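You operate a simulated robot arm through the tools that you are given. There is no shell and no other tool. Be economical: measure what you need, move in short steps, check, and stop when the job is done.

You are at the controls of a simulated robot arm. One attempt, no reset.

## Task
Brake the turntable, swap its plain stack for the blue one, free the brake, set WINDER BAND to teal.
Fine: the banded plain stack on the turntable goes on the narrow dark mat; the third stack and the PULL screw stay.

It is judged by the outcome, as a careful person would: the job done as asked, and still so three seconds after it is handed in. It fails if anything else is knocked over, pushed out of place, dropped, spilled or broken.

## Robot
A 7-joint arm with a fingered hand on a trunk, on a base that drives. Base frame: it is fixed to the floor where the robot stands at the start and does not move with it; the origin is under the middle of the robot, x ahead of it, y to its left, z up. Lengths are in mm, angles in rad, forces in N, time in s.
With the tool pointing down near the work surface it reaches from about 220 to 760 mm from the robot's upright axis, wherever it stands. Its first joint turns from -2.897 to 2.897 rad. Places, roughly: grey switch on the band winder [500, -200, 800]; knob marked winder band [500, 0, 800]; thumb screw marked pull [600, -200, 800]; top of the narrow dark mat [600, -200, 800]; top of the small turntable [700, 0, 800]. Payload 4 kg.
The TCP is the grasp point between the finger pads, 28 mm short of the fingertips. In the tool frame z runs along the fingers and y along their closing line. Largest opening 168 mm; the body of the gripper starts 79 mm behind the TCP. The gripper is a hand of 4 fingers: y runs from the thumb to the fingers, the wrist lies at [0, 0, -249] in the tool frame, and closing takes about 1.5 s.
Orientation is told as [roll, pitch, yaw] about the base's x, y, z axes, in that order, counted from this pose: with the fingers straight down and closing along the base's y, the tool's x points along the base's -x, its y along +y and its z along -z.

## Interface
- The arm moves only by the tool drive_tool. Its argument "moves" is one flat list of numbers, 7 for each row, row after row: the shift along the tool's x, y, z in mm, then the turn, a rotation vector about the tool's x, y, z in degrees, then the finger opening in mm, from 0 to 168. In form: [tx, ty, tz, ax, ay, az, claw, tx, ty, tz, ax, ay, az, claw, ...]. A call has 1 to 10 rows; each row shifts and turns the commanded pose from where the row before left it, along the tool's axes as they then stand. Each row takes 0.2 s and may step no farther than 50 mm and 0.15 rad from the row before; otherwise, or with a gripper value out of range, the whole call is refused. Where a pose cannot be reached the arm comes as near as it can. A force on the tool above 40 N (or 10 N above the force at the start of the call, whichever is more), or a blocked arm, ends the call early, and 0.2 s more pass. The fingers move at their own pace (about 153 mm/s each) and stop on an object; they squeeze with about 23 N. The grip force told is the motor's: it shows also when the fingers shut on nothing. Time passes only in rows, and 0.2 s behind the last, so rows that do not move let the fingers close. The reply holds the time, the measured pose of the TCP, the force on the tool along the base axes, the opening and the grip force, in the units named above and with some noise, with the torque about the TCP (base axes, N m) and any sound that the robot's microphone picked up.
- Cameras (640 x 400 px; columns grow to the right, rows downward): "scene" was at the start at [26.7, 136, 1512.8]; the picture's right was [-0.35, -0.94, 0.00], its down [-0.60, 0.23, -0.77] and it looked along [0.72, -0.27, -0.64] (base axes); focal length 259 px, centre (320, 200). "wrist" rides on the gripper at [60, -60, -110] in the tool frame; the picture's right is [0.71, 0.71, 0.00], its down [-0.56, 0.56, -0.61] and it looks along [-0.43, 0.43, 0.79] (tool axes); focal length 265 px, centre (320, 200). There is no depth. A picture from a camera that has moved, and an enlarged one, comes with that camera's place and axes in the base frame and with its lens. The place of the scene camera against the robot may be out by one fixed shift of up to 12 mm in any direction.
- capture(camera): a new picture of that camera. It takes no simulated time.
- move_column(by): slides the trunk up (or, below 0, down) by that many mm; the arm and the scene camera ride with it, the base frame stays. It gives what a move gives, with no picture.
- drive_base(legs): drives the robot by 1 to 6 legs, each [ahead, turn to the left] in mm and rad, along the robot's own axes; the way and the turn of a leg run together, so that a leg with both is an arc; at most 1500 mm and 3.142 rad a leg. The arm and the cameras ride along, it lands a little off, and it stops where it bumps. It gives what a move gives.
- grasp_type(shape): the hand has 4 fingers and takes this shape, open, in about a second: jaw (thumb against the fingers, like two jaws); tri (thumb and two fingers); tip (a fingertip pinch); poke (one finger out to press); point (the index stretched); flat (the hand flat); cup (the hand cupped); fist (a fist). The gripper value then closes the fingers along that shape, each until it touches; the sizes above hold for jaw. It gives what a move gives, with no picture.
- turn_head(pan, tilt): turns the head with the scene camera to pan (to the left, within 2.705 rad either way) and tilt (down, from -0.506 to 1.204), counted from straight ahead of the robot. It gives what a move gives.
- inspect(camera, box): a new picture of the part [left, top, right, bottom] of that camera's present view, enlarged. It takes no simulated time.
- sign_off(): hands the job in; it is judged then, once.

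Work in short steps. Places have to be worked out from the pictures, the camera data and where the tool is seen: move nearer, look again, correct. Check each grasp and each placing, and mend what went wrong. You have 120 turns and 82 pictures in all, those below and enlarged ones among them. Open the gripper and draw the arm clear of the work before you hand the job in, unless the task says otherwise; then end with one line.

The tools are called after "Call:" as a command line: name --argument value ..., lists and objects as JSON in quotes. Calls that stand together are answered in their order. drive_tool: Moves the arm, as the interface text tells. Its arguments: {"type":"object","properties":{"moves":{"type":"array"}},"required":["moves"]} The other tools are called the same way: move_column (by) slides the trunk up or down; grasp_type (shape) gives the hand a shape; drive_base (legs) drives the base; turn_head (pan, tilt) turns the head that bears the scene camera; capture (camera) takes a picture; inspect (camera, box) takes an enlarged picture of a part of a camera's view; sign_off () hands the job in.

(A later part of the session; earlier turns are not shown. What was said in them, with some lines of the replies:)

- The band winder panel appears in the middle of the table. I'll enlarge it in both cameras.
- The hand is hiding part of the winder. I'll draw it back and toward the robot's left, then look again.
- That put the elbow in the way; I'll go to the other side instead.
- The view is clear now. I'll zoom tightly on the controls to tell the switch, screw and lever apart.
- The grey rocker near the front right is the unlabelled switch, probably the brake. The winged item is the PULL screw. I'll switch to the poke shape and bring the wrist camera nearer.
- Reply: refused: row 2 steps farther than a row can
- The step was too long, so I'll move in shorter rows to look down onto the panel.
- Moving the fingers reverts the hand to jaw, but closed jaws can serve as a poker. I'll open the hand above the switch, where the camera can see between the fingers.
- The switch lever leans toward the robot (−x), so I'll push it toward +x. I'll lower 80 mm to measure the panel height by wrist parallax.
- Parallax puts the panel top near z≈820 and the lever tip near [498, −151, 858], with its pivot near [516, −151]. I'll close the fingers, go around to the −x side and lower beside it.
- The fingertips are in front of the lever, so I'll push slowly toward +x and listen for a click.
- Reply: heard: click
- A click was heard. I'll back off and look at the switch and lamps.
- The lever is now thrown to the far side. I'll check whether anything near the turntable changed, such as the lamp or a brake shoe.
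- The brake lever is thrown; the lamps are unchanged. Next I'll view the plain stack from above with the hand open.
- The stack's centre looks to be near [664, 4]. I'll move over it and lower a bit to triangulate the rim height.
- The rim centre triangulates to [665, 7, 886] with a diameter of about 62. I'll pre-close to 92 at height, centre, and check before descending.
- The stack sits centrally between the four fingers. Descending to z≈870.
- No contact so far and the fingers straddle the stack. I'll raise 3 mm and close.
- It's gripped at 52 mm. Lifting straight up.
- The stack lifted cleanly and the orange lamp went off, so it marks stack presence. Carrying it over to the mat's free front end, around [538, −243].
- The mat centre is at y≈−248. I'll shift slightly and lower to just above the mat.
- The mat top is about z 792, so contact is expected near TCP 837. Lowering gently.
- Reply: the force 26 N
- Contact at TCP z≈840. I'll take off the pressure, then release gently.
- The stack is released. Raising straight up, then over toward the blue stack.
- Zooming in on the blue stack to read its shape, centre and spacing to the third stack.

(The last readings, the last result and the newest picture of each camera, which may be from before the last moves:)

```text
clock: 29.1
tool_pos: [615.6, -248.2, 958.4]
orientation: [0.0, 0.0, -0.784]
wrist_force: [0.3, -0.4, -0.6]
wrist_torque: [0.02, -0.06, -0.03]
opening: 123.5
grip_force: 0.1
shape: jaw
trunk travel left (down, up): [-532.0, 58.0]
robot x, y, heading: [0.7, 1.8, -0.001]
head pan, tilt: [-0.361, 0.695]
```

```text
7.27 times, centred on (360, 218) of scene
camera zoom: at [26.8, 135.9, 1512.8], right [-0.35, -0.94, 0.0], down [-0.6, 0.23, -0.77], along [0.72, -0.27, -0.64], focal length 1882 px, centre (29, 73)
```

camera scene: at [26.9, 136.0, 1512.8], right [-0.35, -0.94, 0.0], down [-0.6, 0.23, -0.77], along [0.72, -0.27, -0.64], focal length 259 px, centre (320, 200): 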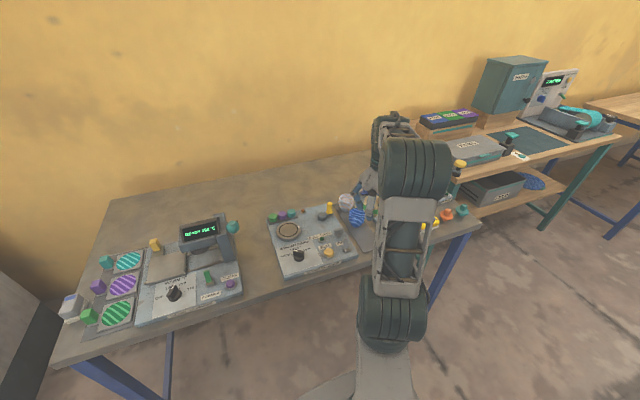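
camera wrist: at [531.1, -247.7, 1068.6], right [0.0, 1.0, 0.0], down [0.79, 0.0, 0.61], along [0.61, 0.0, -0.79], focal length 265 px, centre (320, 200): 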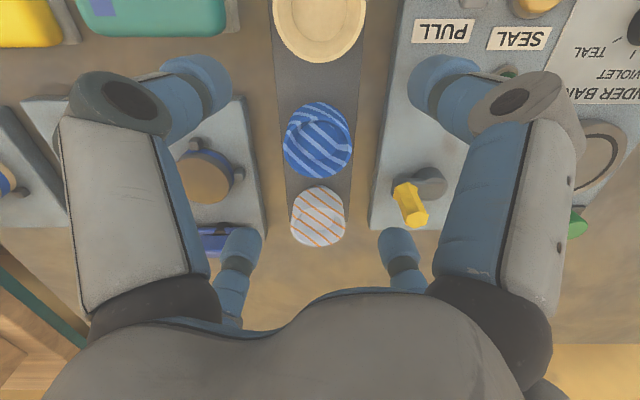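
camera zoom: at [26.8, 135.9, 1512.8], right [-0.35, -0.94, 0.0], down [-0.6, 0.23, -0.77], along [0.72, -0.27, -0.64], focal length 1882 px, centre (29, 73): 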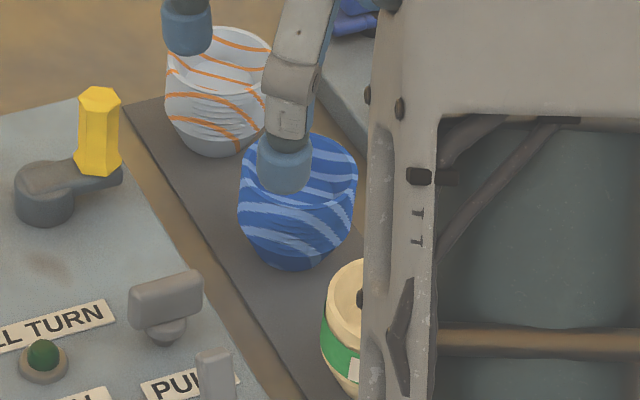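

The blue rim centre is at [641, −250], and the third stack is 97 mm beyond it. I'll centre with opening 92 and lower to check.

Call:
drive_tool --moves '[-19.2, 16.7, 0, 0, 0, 0, 92, 0, 0, 30, 0, 0, 0, 92, 0, 0, 25, 0, 0, 0, 92]'

Call:
capture --camera "wrist"

```text
clock: 29.9
tool_pos: [641.6, -249.0, 903.4]
orientation: [0.0, 0.0, -0.786]
wrist_force: [0.0, 0.1, 0.7]
wrist_torque: [0.02, 0.01, -0.03]
opening: 88.2
grip_force: 0.1
shape: jaw
trunk travel left (down, up): [-532.0, 58.0]
robot x, y, heading: [4.0, -1.6, -0.003]
head pan, tilt: [-0.361, 0.695]
```

```text
41 pictures are left
camera wrist: at [557.7, -249.7, 1013.3], right [0.0, 1.0, 0.0], down [0.79, 0.0, 0.61], along [0.61, 0.0, -0.79], focal length 265 px, centre (320, 200)
```

wrist: 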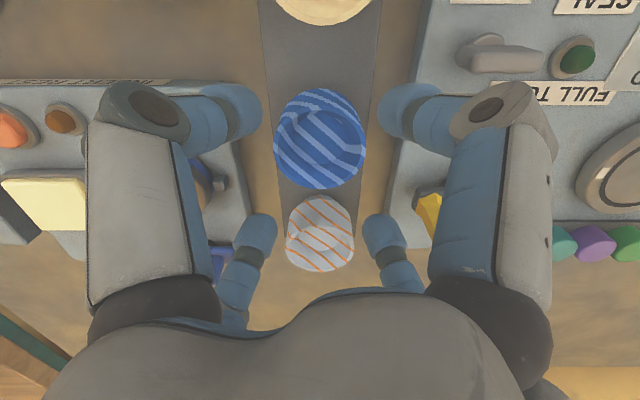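

The centre looks 3–4 mm nearer, at x≈638. I'll correct that and descend to the grasp height.

Call:
drive_tool --moves '[2.1, -2.1, 20, 0, 0, 0, 92, 0, 0, 20, 0, 0, 0, 92, 0, 0, 14, 0, 0, 0, 92, 0, 0, 7, 0, 0, 0, 92]'

Call:
capture --camera "wrist"

```text
clock: 30.9
tool_pos: [640.1, -249.7, 844.3]
orientation: [0.0, 0.0, -0.784]
wrist_force: [0.3, 0.0, -1.3]
wrist_torque: [0.04, 0.0, 0.05]
opening: 88.3
grip_force: 0.1
shape: jaw
trunk travel left (down, up): [-532.0, 58.0]
robot x, y, heading: [-2.8, -1.5, 0.0]
head pan, tilt: [-0.361, 0.695]
```

```text
40 pictures are left
camera wrist: at [554.1, -249.9, 953.4], right [0.0, 1.0, 0.0], down [0.79, 0.0, 0.61], along [0.61, 0.0, -0.79], focal length 265 px, centre (320, 200)
```

wrist: 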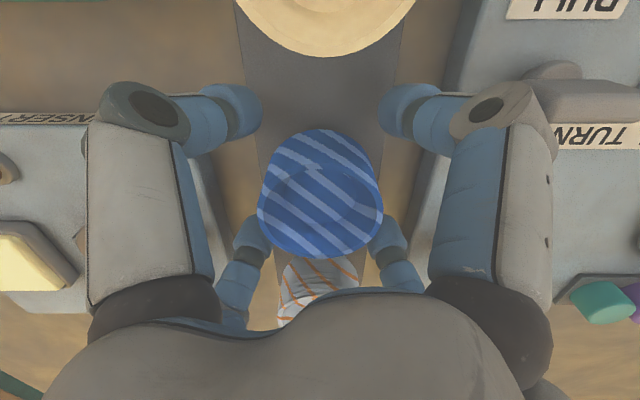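

Centred, with the same picture as for the first stack. I'll lower 3 mm and close.

Call:
drive_tool --moves '[0, 0, 3, 0, 0, 0, 72, 0, 0, 0, 0, 0, 0, 40, 0, 0, 0, 0, 0, 0, 40, 0, 0, 0, 0, 0, 0, 40, 0, 0, 0, 0, 0, 0, 40]'

Call:
drive_tool --moves '[0, 0, -5, 0, 0, 0, 40, 0, 0, -15, 0, 0, 0, 40, 0, 0, -25, 0, 0, 0, 40, 0, 0, -35, 0, 0, 0, 40, 0, 0, -40, 0, 0, 0, 40, 0, 0, -18, 0, 0, 0, 40]'

Call:
capture --camera "wrist"

```text
clock: 32.1
tool_pos: [638.7, -249.8, 841.9]
orientation: [0.002, -0.001, -0.786]
wrist_force: [0.7, -0.5, 0.1]
wrist_torque: [-0.01, -0.02, 0.01]
opening: 52.7
grip_force: 22.6
shape: jaw
trunk travel left (down, up): [-532.0, 58.0]
robot x, y, heading: [0.2, -1.8, 0.001]
head pan, tilt: [-0.361, 0.695]
```

```text
clock: 33.5
tool_pos: [638.5, -251.5, 978.3]
orientation: [-0.001, 0.002, -0.787]
wrist_force: [-0.6, -0.4, -0.9]
wrist_torque: [-0.01, 0.03, 0.0]
opening: 52.8
grip_force: 22.6
shape: jaw
trunk travel left (down, up): [-532.0, 58.0]
robot x, y, heading: [-1.0, -2.7, 0.0]
head pan, tilt: [-0.361, 0.695]
```

```text
39 pictures are left
camera wrist: at [554.6, -251.1, 1088.2], right [0.0, 1.0, 0.0], down [0.79, 0.0, 0.61], along [0.61, 0.0, -0.79], focal length 265 px, centre (320, 200)
```

wrist: 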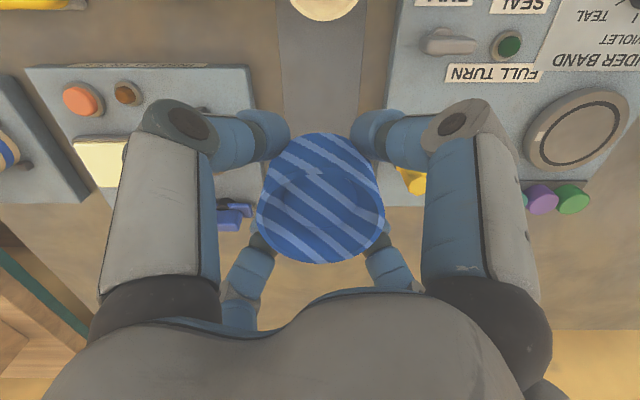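

The blue stack is held at 52.8 mm and lifted. Carrying it over the turntable.

Call:
drive_tool --moves '[27.3, 33.6, 0, 0, 0, 0, 40, 27.3, 33.6, 0, 0, 0, 0, 40, 27.3, 33.6, 0, 0, 0, 0, 40, 27.3, 33.6, 0, 0, 0, 0, 40, 27.3, 33.6, 0, 0, 0, 0, 40, 27.3, 33.6, 0, 0, 0, 0, 40, 0, 0, 30, 0, 0, 0, 40, 0, 0, 30, 0, 0, 0, 40, 0, 0, 20, 0, 0, 0, 40]'

Call:
capture --camera "wrist"

Call:
inspect --camera "scene" --box '[250, 180, 340, 250]'

```text
clock: 35.5
tool_pos: [666.0, 10.4, 898.3]
orientation: [0.0, 0.0, -0.785]
wrist_force: [0.2, 0.1, -2.2]
wrist_torque: [-0.01, -0.02, -0.01]
opening: 52.6
grip_force: 22.9
shape: jaw
trunk travel left (down, up): [-532.0, 58.0]
robot x, y, heading: [0.7, 0.7, -0.001]
head pan, tilt: [-0.361, 0.695]
```

```text
38 pictures are left
camera wrist: at [580.7, 10.0, 1008.1], right [0.0, 1.0, 0.0], down [0.79, 0.0, 0.61], along [0.61, 0.0, -0.79], focal length 265 px, centre (320, 200)
```

wrist: 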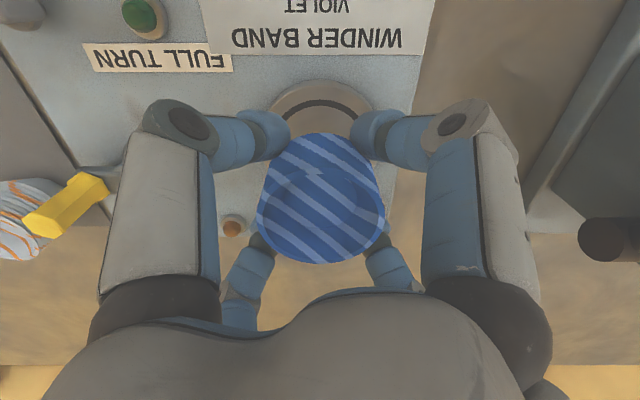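

```text
5.71 times, centred on (295, 215) of scene
camera zoom: at [27.0, 136.2, 1512.7], right [-0.35, -0.94, 0.0], down [-0.6, 0.23, -0.77], along [0.72, -0.27, -0.64], focal length 1478 px, centre (463, 114)
```

zoom: 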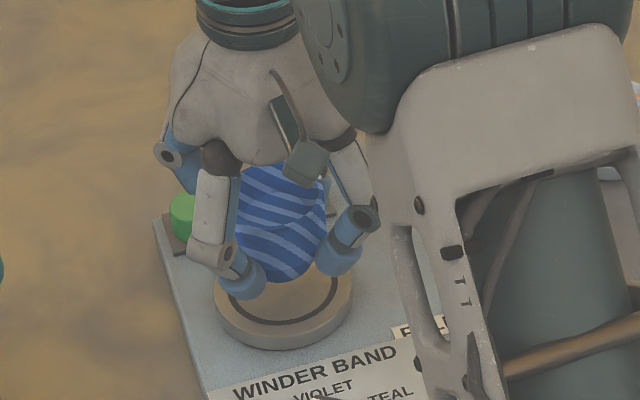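

The blue stack is over the turntable centre; contact is expected at TCP z≈875.6. Lowering gently.

Call:
drive_tool --moves '[0, 0, 10, 0, 0, 0, 40, 0, 0, 8, 0, 0, 0, 40, 0, 0, 2, 0, 0, 0, 40]'

Call:
drive_tool --moves '[0, 0, 1.5, 0, 0, 0, 40, 0, 0, 1.5, 0, 0, 0, 40]'

```text
clock: 36.3
tool_pos: [666.3, 8.6, 879.1]
orientation: [0.001, 0.0, -0.785]
wrist_force: [0.2, 0.0, -1.2]
wrist_torque: [-0.03, 0.0, 0.0]
opening: 52.6
grip_force: 23.3
shape: jaw
trunk travel left (down, up): [-532.0, 58.0]
robot x, y, heading: [2.0, 0.4, -0.003]
head pan, tilt: [-0.361, 0.695]
```

```text
clock: 36.9
tool_pos: [665.8, 8.8, 874.8]
orientation: [-0.001, 0.001, -0.784]
wrist_force: [0.5, -0.3, -1.1]
wrist_torque: [-0.01, 0.02, 0.0]
opening: 52.6
grip_force: 22.8
shape: jaw
trunk travel left (down, up): [-532.0, 58.0]
robot x, y, heading: [1.6, -1.9, -0.002]
head pan, tilt: [-0.361, 0.695]
```

No contact yet; continuing in 1 mm steps.

Call:
drive_tool --moves '[0, 0, 1, 0, 0, 0, 40, 0, 0, 1, 0, 0, 0, 40]'

Call:
drive_tool --moves '[0, 0, 1, 0, 0, 0, 40]'

```text
clock: 37.5
tool_pos: [665.4, 8.4, 873.3]
orientation: [0.0, -0.001, -0.786]
wrist_force: [0.5, -0.7, 1.0]
wrist_torque: [0.02, 0.03, 0.0]
opening: 52.8
grip_force: 23.1
shape: jaw
trunk travel left (down, up): [-532.0, 58.0]
robot x, y, heading: [0.7, 0.5, -0.001]
head pan, tilt: [-0.361, 0.695]
```

```text
clock: 37.9
tool_pos: [666.6, 9.8, 873.4]
orientation: [0.0, 0.0, -0.785]
wrist_force: [-1.4, 1.4, 5.7]
wrist_torque: [0.04, 0.09, -0.03]
opening: 52.8
grip_force: 23.3
shape: jaw
trunk travel left (down, up): [-532.0, 58.0]
robot x, y, heading: [6.8, 2.7, 0.003]
head pan, tilt: [-0.361, 0.695]
```

Contact made lightly at z≈873. Releasing and checking.

Call:
drive_tool --moves '[0, 0, -0.5, 0, 0, 0, 52, 0, 0, 0, 0, 0, 0, 62, 0, 0, 0, 0, 0, 0, 80, 0, 0, 0, 0, 0, 0, 80, 0, 0, 0, 0, 0, 0, 80]'

Call:
capture --camera "wrist"

```text
clock: 39.1
tool_pos: [664.8, 8.8, 873.4]
orientation: [-0.002, -0.001, -0.786]
wrist_force: [0.1, -0.5, -0.3]
wrist_torque: [0.06, -0.03, 0.0]
opening: 76.1
grip_force: 0.1
shape: jaw
trunk travel left (down, up): [-532.0, 58.0]
robot x, y, heading: [3.9, 0.6, -0.002]
head pan, tilt: [-0.361, 0.695]
```

```text
36 pictures are left
camera wrist: at [580.7, 8.6, 982.9], right [0.0, 1.0, 0.0], down [0.79, 0.0, 0.61], along [0.61, 0.0, -0.79], focal length 265 px, centre (320, 200)
```

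wrist: 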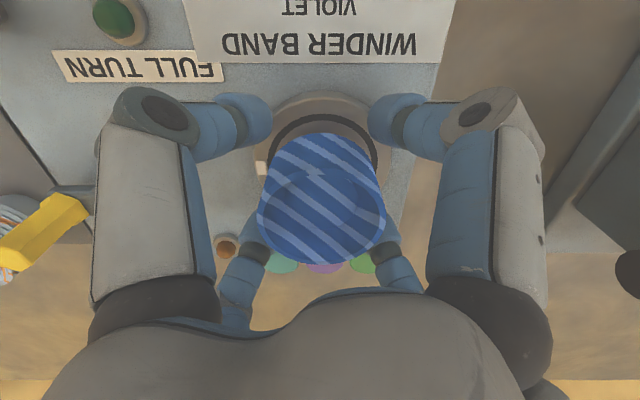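

Released. I'll raise straight up, return the yaw and look again.

Call:
drive_tool --moves '[0, 0, -15, 0, 0, 0, 80, 0, 0, -25, 0, 0, 0, 80, 0, 0, -40, 0, 0, 0, 80, 0, 0, -40, 0, 0, 0, 80, 0, 0, 0, 0, 0, -7.5, 80, 0, 0, 0, 0, 0, -7.5, 80, 0, 0, 0, 0, 0, -7.5, 80, 0, 0, 0, 0, 0, -7.5, 80, 0, 0, 0, 0, 0, -7.5, 80, 0, 0, 0, 0, 0, -7.5, 80]'

Call:
drive_tool --moves '[30, -40, 0, 0, 0, 0, 168, 30, -40, 0, 0, 0, 0, 168, 30, -40, 0, 0, 0, 0, 168, 30, -40, 0, 0, 0, 0, 168, 30, -40, 0, 0, 0, 0, 168, 30, -40, 0, 0, 0, 0, 168, 20, -40, 0, 0, 0, 0, 168, 0, -40, 0, 0, 0, 0, 168, 0, -40, 0, 0, 0, 0, 168, 0, -40, 0, 0, 0, 0, 168]'

Call:
inspect --camera "scene" --box '[260, 190, 390, 275]'

```text
clock: 41.3
tool_pos: [665.6, 9.7, 993.3]
orientation: [-0.001, 0.0, 0.003]
wrist_force: [-0.4, -0.6, -0.6]
wrist_torque: [-0.02, -0.04, -0.01]
opening: 76.2
grip_force: 0.0
shape: jaw
trunk travel left (down, up): [-532.0, 58.0]
robot x, y, heading: [-0.6, -1.7, 0.004]
head pan, tilt: [-0.361, 0.695]
```

```text
clock: 43.5
tool_pos: [466.9, -393.6, 991.6]
orientation: [0.0, 0.001, -0.001]
wrist_force: [0.3, 0.4, -0.2]
wrist_torque: [0.05, -0.02, -0.01]
opening: 160.3
grip_force: 0.0
shape: jaw
trunk travel left (down, up): [-532.0, 58.0]
robot x, y, heading: [0.7, -0.0, -0.001]
head pan, tilt: [-0.361, 0.695]
```

```text
4.71 times, centred on (325, 232) of scene
camera zoom: at [26.7, 135.3, 1512.8], right [-0.35, -0.94, 0.0], down [-0.6, 0.23, -0.77], along [0.72, -0.27, -0.64], focal length 1218 px, centre (296, 47)
```

zoom: 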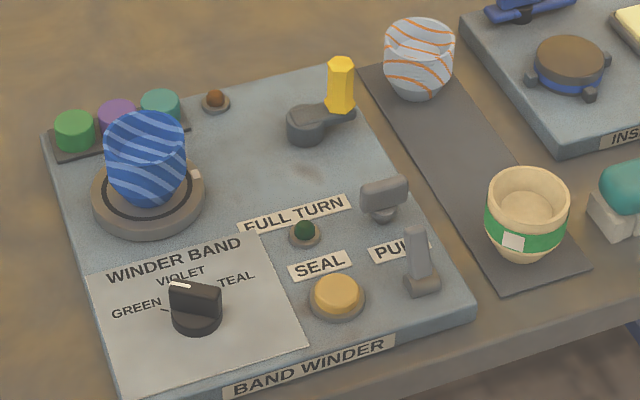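

Both stacks are in place. A tight check of the blue one's seating, and a second look at the knob.

Call:
inspect --camera "scene" --box '[270, 200, 320, 245]'

Call:
inspect --camera "scene" --box '[275, 235, 330, 270]'

```text
8.89 times, centred on (295, 222) of scene
camera zoom: at [26.7, 135.3, 1512.8], right [-0.35, -0.94, 0.0], down [-0.6, 0.23, -0.77], along [0.72, -0.27, -0.64], focal length 2300 px, centre (542, 0)
```

zoom: 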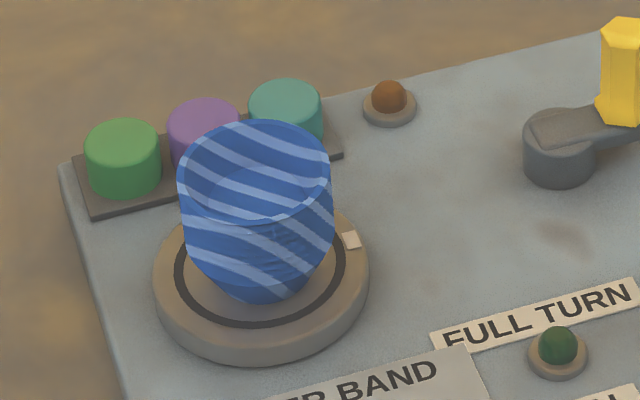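

```text
11.43 times, centred on (302, 252) of scene
camera zoom: at [26.7, 135.3, 1512.8], right [-0.35, -0.94, 0.0], down [-0.6, 0.23, -0.77], along [0.72, -0.27, -0.64], focal length 2957 px, centre (520, -400)
```

zoom: 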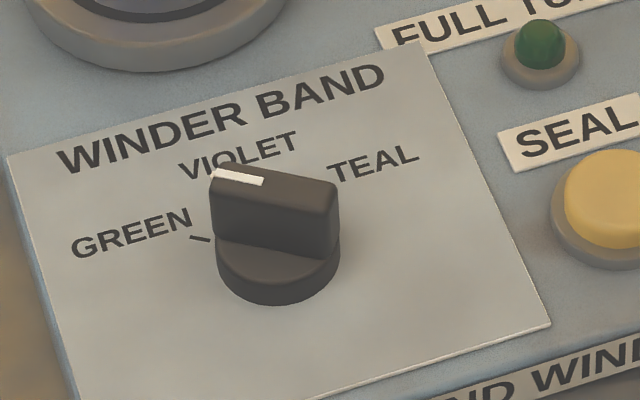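

The blue stack is centred. To free the brake I'll cage the lever with half-open fingers and pull it toward −x with the far finger. First I'll go above it and look.

Call:
drive_tool --moves '[-8, 40, 0, 0, 0, 0, 66, -8, 40, 0, 0, 0, 0, 66, -8, 40, 0, 0, 0, 0, 66, -8, 40, 8, 0, 0, 0, 66, -8, 40, 12, 0, 0, 0, 66, -8, 43, 12, 0, 0, 0, 66]'

Call:
capture --camera "wrist"

Call:
inspect --camera "wrist" --box '[230, 60, 410, 260]'

```text
clock: 44.9
tool_pos: [512.9, -147.2, 962.3]
orientation: [0.001, 0.001, 0.0]
wrist_force: [-0.5, -0.3, -0.6]
wrist_torque: [0.03, -0.02, 0.03]
opening: 63.2
grip_force: 0.0
shape: jaw
trunk travel left (down, up): [-532.0, 58.0]
robot x, y, heading: [-0.9, -4.8, 0.001]
head pan, tilt: [-0.361, 0.695]
```

```text
32 pictures are left
camera wrist: at [453.9, -207.7, 1073.2], right [-0.71, 0.71, 0.0], down [0.56, 0.56, 0.61], along [0.43, 0.43, -0.79], focal length 265 px, centre (320, 200)
```

wrist: 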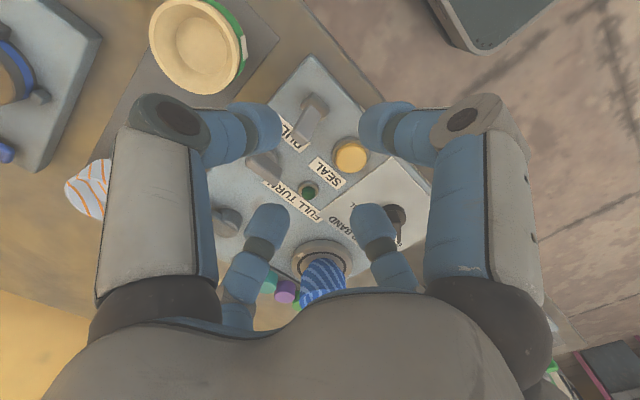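

```text
2.00 times, centred on (320, 160) of wrist
camera zoom: at [453.9, -207.7, 1073.2], right [-0.71, 0.71, 0.0], down [0.56, 0.56, 0.61], along [0.43, 0.43, -0.79], focal length 531 px, centre (320, 280)
```

zoom: 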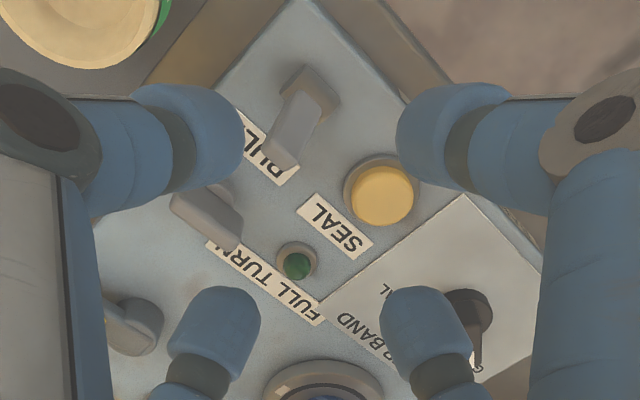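

The lever tip is now at about [535, −150, 856]. The screw's top is near z 846 at x≈583, so tips at about 847 clear it. Lowering over the lever.

Call:
drive_tool --moves '[-2, -3, 25, 0, 0, 0, 66, 0, 0, 30, 0, 0, 0, 66, 0, 0, 20, 0, 0, 0, 66, 0, 0, 6, 0, 0, 0, 66, 0, 0, 6, 0, 0, 0, 66]'

Call:
inspect --camera "wrist" --box '[200, 60, 440, 260]'

Call:
inspect --camera "scene" --box '[310, 200, 390, 270]'

```text
clock: 46.1
tool_pos: [514.9, -150.7, 875.1]
orientation: [0.001, -0.001, -0.001]
wrist_force: [0.0, 0.8, -1.1]
wrist_torque: [0.03, -0.01, 0.0]
opening: 63.3
grip_force: 0.1
shape: jaw
trunk travel left (down, up): [-532.0, 58.0]
robot x, y, heading: [-1.0, -1.5, -0.002]
head pan, tilt: [-0.361, 0.695]
```

```text
2.00 times, centred on (320, 160) of wrist
camera zoom: at [455.8, -212.2, 984.7], right [-0.71, 0.71, 0.0], down [0.56, 0.56, 0.61], along [0.43, 0.43, -0.79], focal length 531 px, centre (320, 280)
```

zoom: 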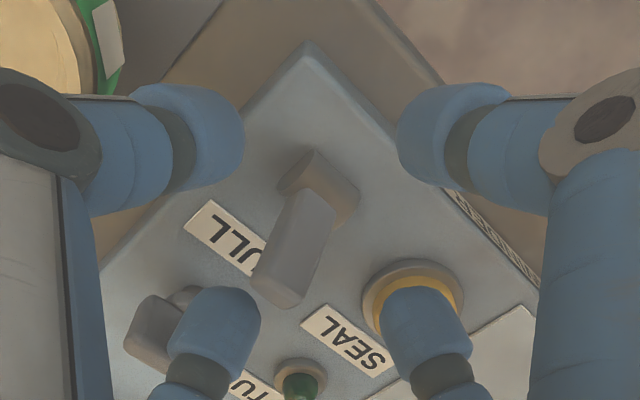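

```text
5.71 times, centred on (350, 235) of scene
camera zoom: at [26.7, 136.0, 1512.8], right [-0.35, -0.94, 0.0], down [-0.6, 0.23, -0.77], along [0.72, -0.27, -0.64], focal length 1478 px, centre (149, 0)
```

zoom: 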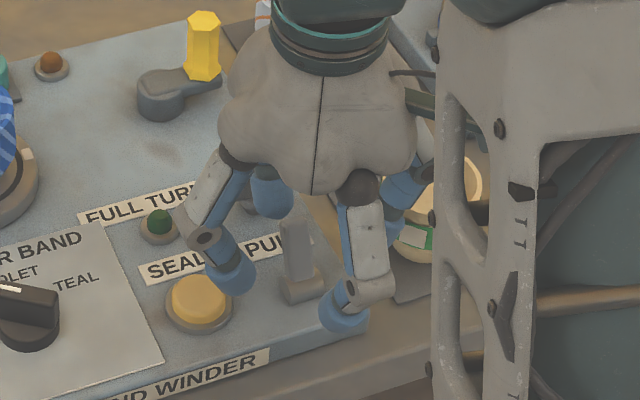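

The lever sits inside the cage just in front of the far finger. Pulling toward −x in small steps.

Call:
drive_tool --moves '[6, 0, 0, 0, 0, 0, 66, 6, 0, 0, 0, 0, 0, 66, 5, 0, 0, 0, 0, 0, 66, 5, 0, 0, 0, 0, 0, 66]'

Call:
drive_tool --moves '[5, 0, 0, 0, 0, 0, 66, 5, 0, 0, 0, 0, 0, 66]'

```text
clock: 47.1
tool_pos: [493.4, -152.2, 875.5]
orientation: [-0.001, 0.001, 0.001]
wrist_force: [-0.3, 0.6, 0.1]
wrist_torque: [0.02, -0.03, 0.0]
opening: 63.4
grip_force: 0.2
shape: jaw
trunk travel left (down, up): [-532.0, 58.0]
robot x, y, heading: [0.7, 1.7, -0.001]
head pan, tilt: [-0.361, 0.695]
```

```text
clock: 47.7
tool_pos: [483.2, -151.9, 874.7]
orientation: [-0.001, 0.0, 0.0]
wrist_force: [0.1, -0.1, 0.1]
wrist_torque: [0.03, 0.02, -0.02]
opening: 63.5
grip_force: 0.2
shape: jaw
trunk travel left (down, up): [-532.0, 58.0]
robot x, y, heading: [-0.8, 1.9, -0.001]
head pan, tilt: [-0.361, 0.695]
heard: click
```

A click was heard. I'll lift off, move above the knob and inspect it.

Call:
drive_tool --moves '[0, 0, -25, 0, 0, 0, 66, 0, 0, -35, 0, 0, 0, 66, 0, 0, -35, 0, 0, 0, 66, -16, 38, 0, 0, 0, 0, 100, -16, 40, 0, 0, 0, 0, 120, -16, 40, 0, 0, 0, 0, 120, -16, 40, 0, 0, 0, 0, 120]'

Call:
capture --camera "wrist"

Call:
inspect --camera "wrist" --box '[210, 40, 430, 220]'

Call:
inspect --camera "scene" --box '[260, 190, 390, 275]'

```text
clock: 49.3
tool_pos: [548.5, 7.9, 969.3]
orientation: [0.001, 0.001, 0.0]
wrist_force: [0.3, 0.4, 0.0]
wrist_torque: [-0.01, -0.02, 0.02]
opening: 114.1
grip_force: 0.1
shape: jaw
trunk travel left (down, up): [-532.0, 58.0]
robot x, y, heading: [-0.4, 1.8, -0.001]
head pan, tilt: [-0.361, 0.695]
```

```text
28 pictures are left
camera wrist: at [488.6, -52.6, 1079.4], right [-0.71, 0.71, 0.0], down [0.56, 0.56, 0.61], along [0.43, 0.43, -0.79], focal length 265 px, centre (320, 200)
```

wrist: 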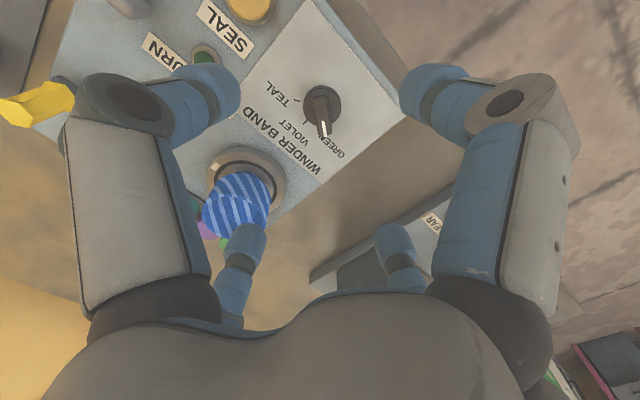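

```text
2.22 times, centred on (320, 130) of wrist
camera zoom: at [488.6, -52.6, 1079.4], right [-0.71, 0.71, 0.0], down [0.56, 0.56, 0.61], along [0.43, 0.43, -0.79], focal length 590 px, centre (320, 356)
```

zoom: 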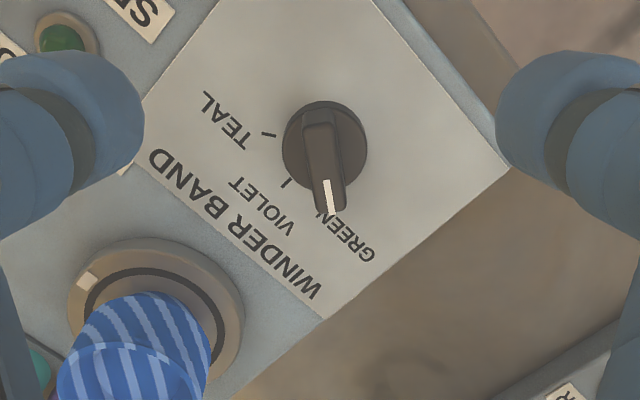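

```text
4.71 times, centred on (325, 232) of scene
camera zoom: at [26.9, 136.7, 1512.7], right [-0.35, -0.94, 0.0], down [-0.6, 0.23, -0.77], along [0.72, -0.27, -0.64], focal length 1218 px, centre (296, 47)
```

zoom: 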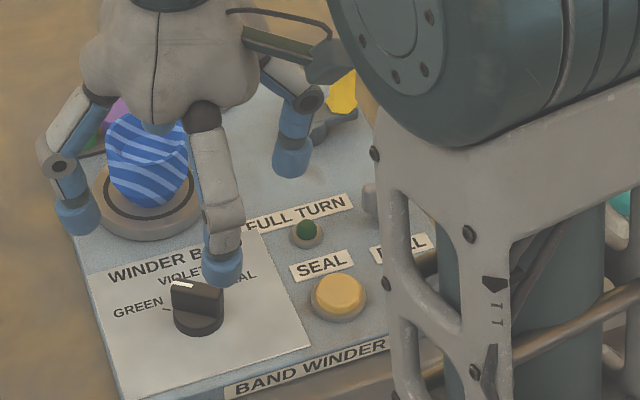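

The knob pointer is at about +51° (GREEN), with ticks near −6° (VIOLET) and −62° (TEAL), so it needs −113°. The knob centre is [547, 8.5]. I'll align the fingers to the bar by yawing +51° at height.

Call:
drive_tool --moves '[1.5, 0.5, 0, 0, 0, -8.5, 80, 0, 0, 0, 0, 0, -8.5, 80, 0, 0, 0, 0, 0, -8.5, 80, 0, 0, 0, 0, 0, -8.5, 80, 0, 0, 0, 0, 0, -8.5, 80, 0, 0, 0, 0, 0, -8.5, 80, 0, 0, 35, 0, 0, 0, 80, 0, 0, 25, 0, 0, 0, 80]'

Call:
inspect --camera "wrist" --box '[210, 40, 430, 260]'

```text
clock: 51.1
tool_pos: [548.4, 7.2, 908.0]
orientation: [0.0, -0.002, 0.888]
wrist_force: [-0.2, 0.1, -0.1]
wrist_torque: [0.02, 0.02, -0.03]
opening: 76.7
grip_force: 0.0
shape: jaw
trunk travel left (down, up): [-532.0, 58.0]
robot x, y, heading: [0.5, 1.7, 0.0]
head pan, tilt: [-0.361, 0.695]
```

```text
1.82 times, centred on (320, 150) of wrist
camera zoom: at [556.5, -77.6, 1018.1], right [-0.99, -0.11, 0.0], down [-0.08, 0.78, 0.61], along [-0.06, 0.61, -0.79], focal length 483 px, centre (320, 291)
```

zoom: 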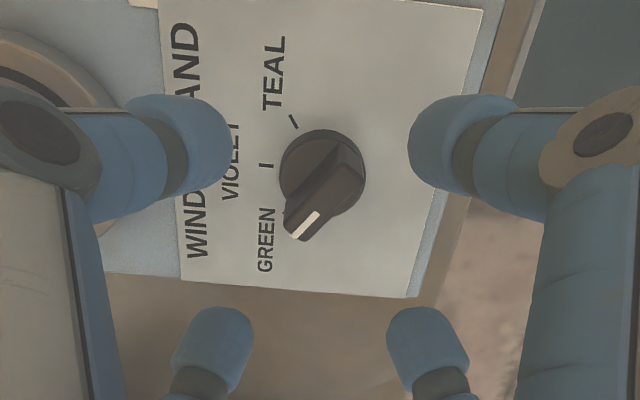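

I need the bar angle more precisely, so I'll zoom in on it.

Call:
inspect --camera "wrist" --box '[290, 95, 350, 155]'

```text
6.67 times, centred on (320, 125) of wrist
camera zoom: at [556.5, -77.6, 1018.1], right [-0.99, -0.11, 0.0], down [-0.08, 0.78, 0.61], along [-0.06, 0.61, -0.79], focal length 1769 px, centre (320, 700)
```

zoom: 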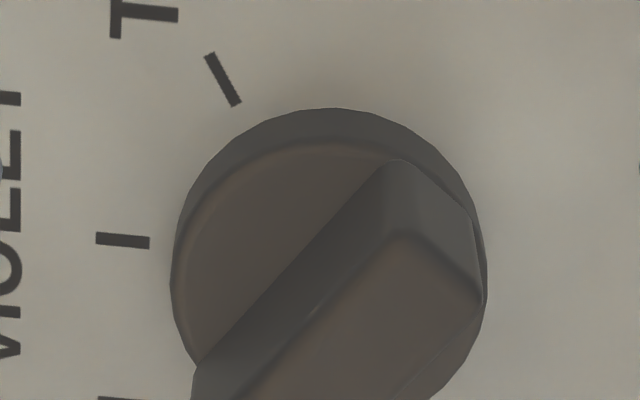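

The bar is at about 53°, with ticks at about +53/0/−53°, so I'll turn about −107°. Descending onto the knob.

Call:
drive_tool --moves '[0, 1.7, 20, 0, 0, -2, 80, 0, 0, 20, 0, 0, 0, 80, 0, 0, 8, 0, 0, 0, 80, 0, 0, 3, 0, 0, 0, 80]'

Call:
inspect --camera "wrist" --box '[210, 60, 430, 260]'

Call:
inspect --camera "scene" --box '[260, 205, 340, 275]'

```text
clock: 52.1
tool_pos: [545.5, 9.1, 859.2]
orientation: [0.0, 0.0, 0.925]
wrist_force: [0.5, 0.0, 0.7]
wrist_torque: [0.01, 0.05, 0.01]
opening: 76.7
grip_force: 0.1
shape: jaw
trunk travel left (down, up): [-532.0, 58.0]
robot x, y, heading: [-0.4, 1.7, 0.003]
head pan, tilt: [-0.361, 0.695]
```

```text
2.00 times, centred on (320, 160) of wrist
camera zoom: at [557.4, -76.3, 969.0], right [-0.99, -0.14, 0.0], down [-0.11, 0.78, 0.61], along [-0.09, 0.61, -0.79], focal length 531 px, centre (320, 280)
```

zoom: 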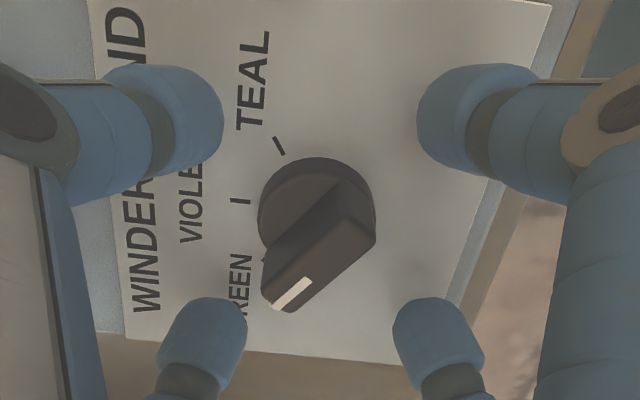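

```text
5.71 times, centred on (300, 240) of scene
camera zoom: at [26.7, 136.1, 1512.8], right [-0.35, -0.94, 0.0], down [-0.6, 0.23, -0.77], along [0.72, -0.27, -0.64], focal length 1478 px, centre (434, -29)
```

zoom: 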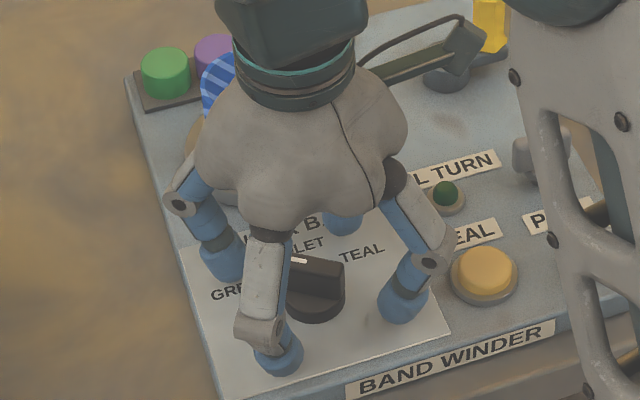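

The knob is centred between the fingers. Closing on it.

Call:
drive_tool --moves '[0, 0, 0, 0, 0, 0, 40, 0, 0, 0, 0, 0, 0, 0, 0, 0, 0, 0, 0, 0, 0, 0, 0, 0, 0, 0, 0, 0, 0, 0, 0, 0, 0, 0, 0]'

Call:
inspect --camera "wrist" --box '[210, 60, 430, 260]'

```text
clock: 53.3
tool_pos: [545.4, 9.4, 859.3]
orientation: [0.001, 0.0, 0.924]
wrist_force: [-0.6, -0.5, 4.0]
wrist_torque: [-0.08, -0.04, -0.01]
opening: 27.1
grip_force: 22.7
shape: jaw
trunk travel left (down, up): [-532.0, 58.0]
robot x, y, heading: [1.4, 0.8, 0.002]
head pan, tilt: [-0.361, 0.695]
```

```text
2.00 times, centred on (320, 160) of wrist
camera zoom: at [557.3, -76.3, 969.4], right [-0.99, -0.14, 0.0], down [-0.11, 0.78, 0.61], along [-0.08, 0.61, -0.79], focal length 531 px, centre (320, 280)
```

zoom: 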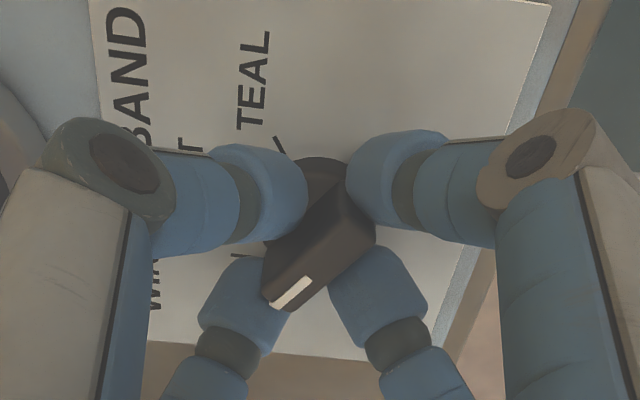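

The knob is held at 27 mm. Turning clockwise about half way toward VIOLET.

Call:
drive_tool --moves '[0, 0, 0, 0, 0, 8, 0, 0, 0, 0, 0, 0, 8, 0, 0, 0, 0, 0, 0, 8, 0, 0, 0, 0, 0, 0, 8, 0, 0, 0, 0, 0, 0, 8, 0, 0, 0, 0, 0, 0, 8, 0, 0, 0, 0, 0, 0, 8, 0]'

Call:
inspect --camera "wrist" --box '[210, 60, 430, 260]'

```text
clock: 54.9
tool_pos: [546.4, 10.1, 860.0]
orientation: [0.001, -0.004, -0.052]
wrist_force: [7.3, 3.3, 11.7]
wrist_torque: [0.03, -0.15, 0.0]
opening: 26.8
grip_force: 22.6
shape: jaw
trunk travel left (down, up): [-532.0, 58.0]
robot x, y, heading: [-0.2, 2.5, -0.001]
head pan, tilt: [-0.361, 0.695]
```

```text
2.00 times, centred on (320, 160) of wrist
camera zoom: at [482.1, -48.2, 969.2], right [-0.67, 0.74, 0.0], down [0.59, 0.53, 0.62], along [0.46, 0.41, -0.79], focal length 531 px, centre (320, 280)
```

zoom: 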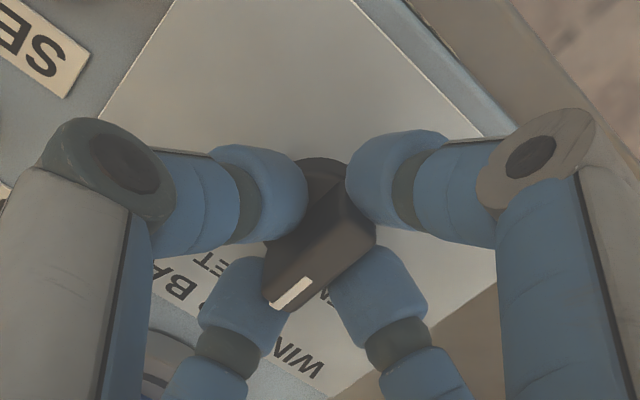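

The knob is turning with the hand. Continuing to TEAL with a slight centring shift.

Call:
drive_tool --moves '[-1, 0.5, -0.5, 0, 0, 8.5, 0, 0, 0, 0, 0, 0, 8.5, 0, 0, 0, 0, 0, 0, 8.5, 0, 0, 0, 0, 0, 0, 8.5, 0, 0, 0, 0, 0, 0, 8.5, 0, 0, 0, 0, 0, 0, 8.5, 0]'

Call:
capture --camera "wrist"

```text
clock: 56.3
tool_pos: [546.1, 9.6, 859.1]
orientation: [0.001, -0.001, -0.947]
wrist_force: [6.2, 3.4, 14.2]
wrist_torque: [0.1, -0.12, 0.02]
opening: 27.0
grip_force: 23.2
shape: jaw
trunk travel left (down, up): [-532.0, 58.0]
robot x, y, heading: [0.3, -2.8, 0.0]
head pan, tilt: [-0.361, 0.695]
```

```text
19 pictures are left
camera wrist: at [462.2, 22.6, 969.2], right [0.16, 0.99, 0.0], down [0.78, -0.13, 0.62], along [0.61, -0.1, -0.79], focal length 265 px, centre (320, 200)
```

wrist: 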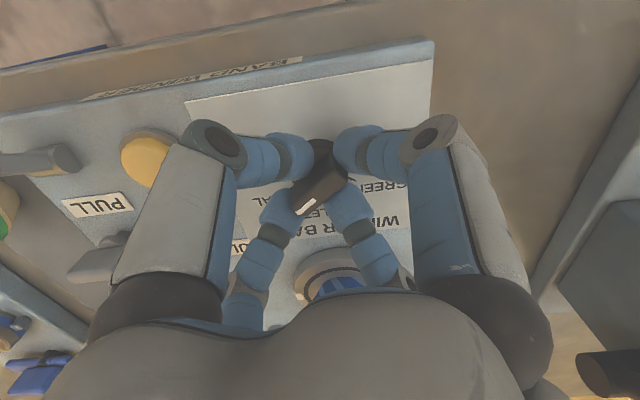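

The bar is now at about −54°, the TEAL position. Opening the fingers and rising.

Call:
drive_tool --moves '[0, 0, 0, 0, 0, 0, 40, 0, 0, 0, 0, 0, 0, 80, 0, 0, 0, 0, 0, 0, 80, 0, 0, -20, 0, 0, 0, 80, 0, 0, -40, 0, 0, 0, 80, 0, 0, -45, 0, 0, 0, 80, 0, 0, 0, 0, 0, 0, 80]'

Call:
inspect --camera "wrist" --box '[210, 40, 430, 240]'

```text
clock: 57.9
tool_pos: [546.0, 10.1, 965.0]
orientation: [-0.002, 0.001, -0.943]
wrist_force: [0.0, 0.2, 0.1]
wrist_torque: [0.0, -0.02, -0.01]
opening: 75.7
grip_force: 0.1
shape: jaw
trunk travel left (down, up): [-532.0, 58.0]
robot x, y, heading: [2.7, 2.6, 0.003]
head pan, tilt: [-0.361, 0.695]
```

```text
2.00 times, centred on (320, 140) of wrist
camera zoom: at [462.2, 23.2, 1074.7], right [0.16, 0.99, 0.0], down [0.78, -0.12, 0.61], along [0.61, -0.1, -0.79], focal length 531 px, centre (320, 320)
```

zoom: 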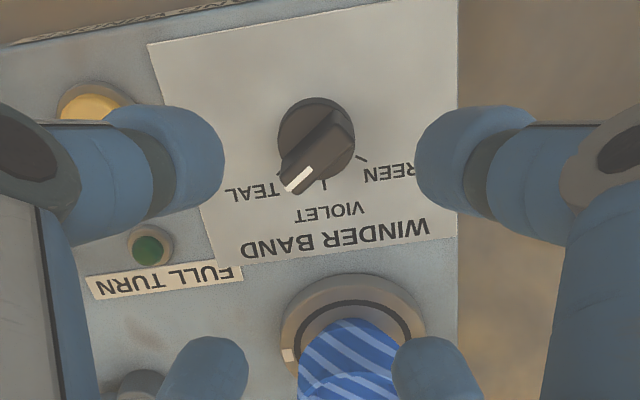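

The pointer is on TEAL. I'll withdraw to the right-hand side and check the whole scene.

Call:
drive_tool --moves '[0, 0, -10, 0, 0, -8, 80, 0, 0, 0, 0, 0, -8, 80, 0, 0, 0, 0, 0, -8, 80, 0, 0, 0, 0, 0, -8, 80, 0, 0, 0, 0, 0, -8, 80, 0, 0, 0, 0, 0, -8, 80, 0, 0, 0, 0, 0, -6, 80]'

Call:
drive_tool --moves '[14, -40, -12, 0, 0, 0, 80, 14, -40, -12, 0, 0, 0, 80, 14, -40, -12, 0, 0, 0, 80, 14, -40, -12, 0, 0, 0, 80, 14, -40, -12, 0, 0, 0, 80, 14, -40, -12, 0, 0, 0, 80, 14, -40, 0, 0, 0, 0, 80, 14, -40, 0, 0, 0, 0, 80, 0, -45, 0, 0, 0, 0, 80, 0, -45, 0, 0, 0, 0, 80]'

Call:
inspect --camera "scene" --box '[260, 190, 390, 275]'

Call:
capture --camera "scene"

```text
clock: 59.5
tool_pos: [546.8, 10.6, 975.1]
orientation: [0.001, 0.001, 0.004]
wrist_force: [-0.7, -0.8, 0.3]
wrist_torque: [0.0, -0.02, 0.0]
opening: 75.8
grip_force: 0.0
shape: jaw
trunk travel left (down, up): [-532.0, 58.0]
robot x, y, heading: [-4.0, 2.0, 0.002]
head pan, tilt: [-0.361, 0.695]
```

```text
clock: 61.7
tool_pos: [431.9, -404.8, 1045.5]
orientation: [0.001, 0.0, 0.001]
wrist_force: [0.7, -0.4, -0.1]
wrist_torque: [0.0, -0.01, -0.01]
opening: 76.0
grip_force: 0.0
shape: jaw
trunk travel left (down, up): [-532.0, 58.0]
robot x, y, heading: [1.2, -4.0, 0.001]
head pan, tilt: [-0.361, 0.695]
```

```text
4.71 times, centred on (325, 232) of scene
camera zoom: at [26.8, 135.2, 1512.8], right [-0.35, -0.94, 0.0], down [-0.6, 0.23, -0.77], along [0.72, -0.27, -0.64], focal length 1218 px, centre (296, 47)
```

zoom: 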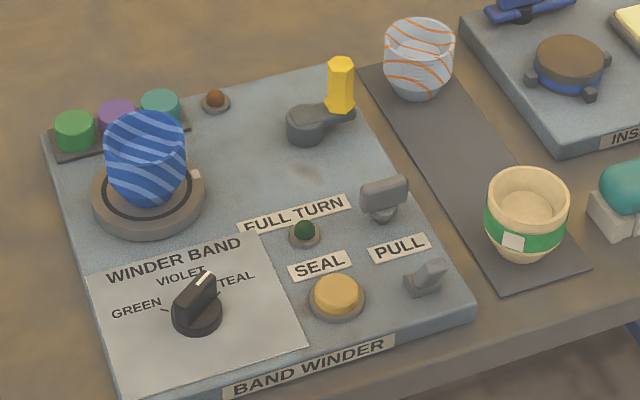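

```text
16 pictures are left
camera scene: at [26.8, 135.2, 1512.8], right [-0.35, -0.94, 0.0], down [-0.6, 0.23, -0.77], along [0.72, -0.27, -0.64], focal length 259 px, centre (320, 200)
```

scene: 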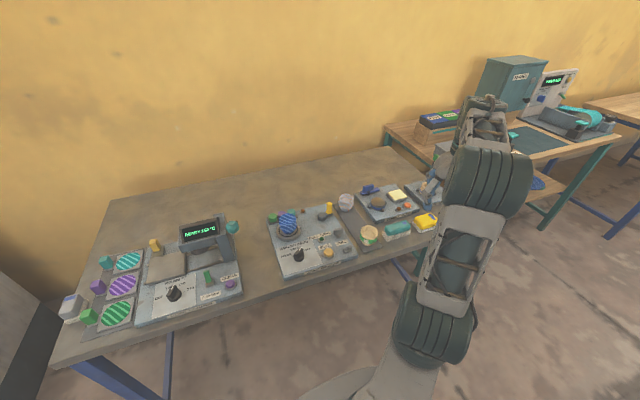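

The switch is back, both stacks are set and the screw is untouched. A final zoom on the knob.

Call:
inspect --camera "scene" --box '[275, 235, 330, 270]'

```text
11.43 times, centred on (302, 252) of scene
camera zoom: at [26.8, 135.2, 1512.8], right [-0.35, -0.94, 0.0], down [-0.6, 0.23, -0.77], along [0.72, -0.27, -0.64], focal length 2957 px, centre (520, -400)
```

zoom: 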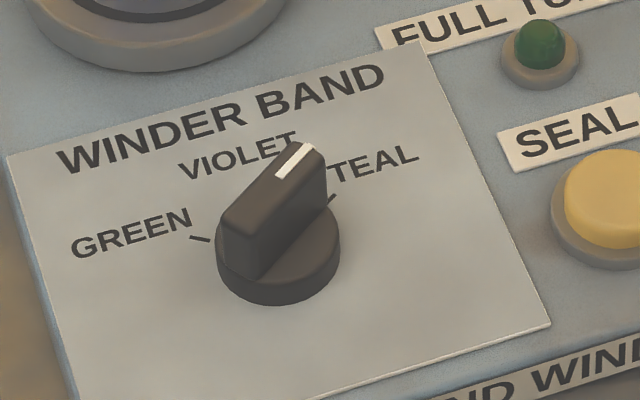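

The pointer lines up with the TEAL tick, and the arm is clear with the hand open.

Call:
sign_off

```text
The job is handed in.
```

The job is handed in. I threw the grey switch to brake the turntable and threw it back after the swap. The plain stack is now on the narrow mat, the blue one is on the turntable, and WINDER BAND points to TEAL. The switch has no label, so I took it to be the brake; it clicked each way, but no lamp confirmed it. The third stack and the PULL screw were left alone.
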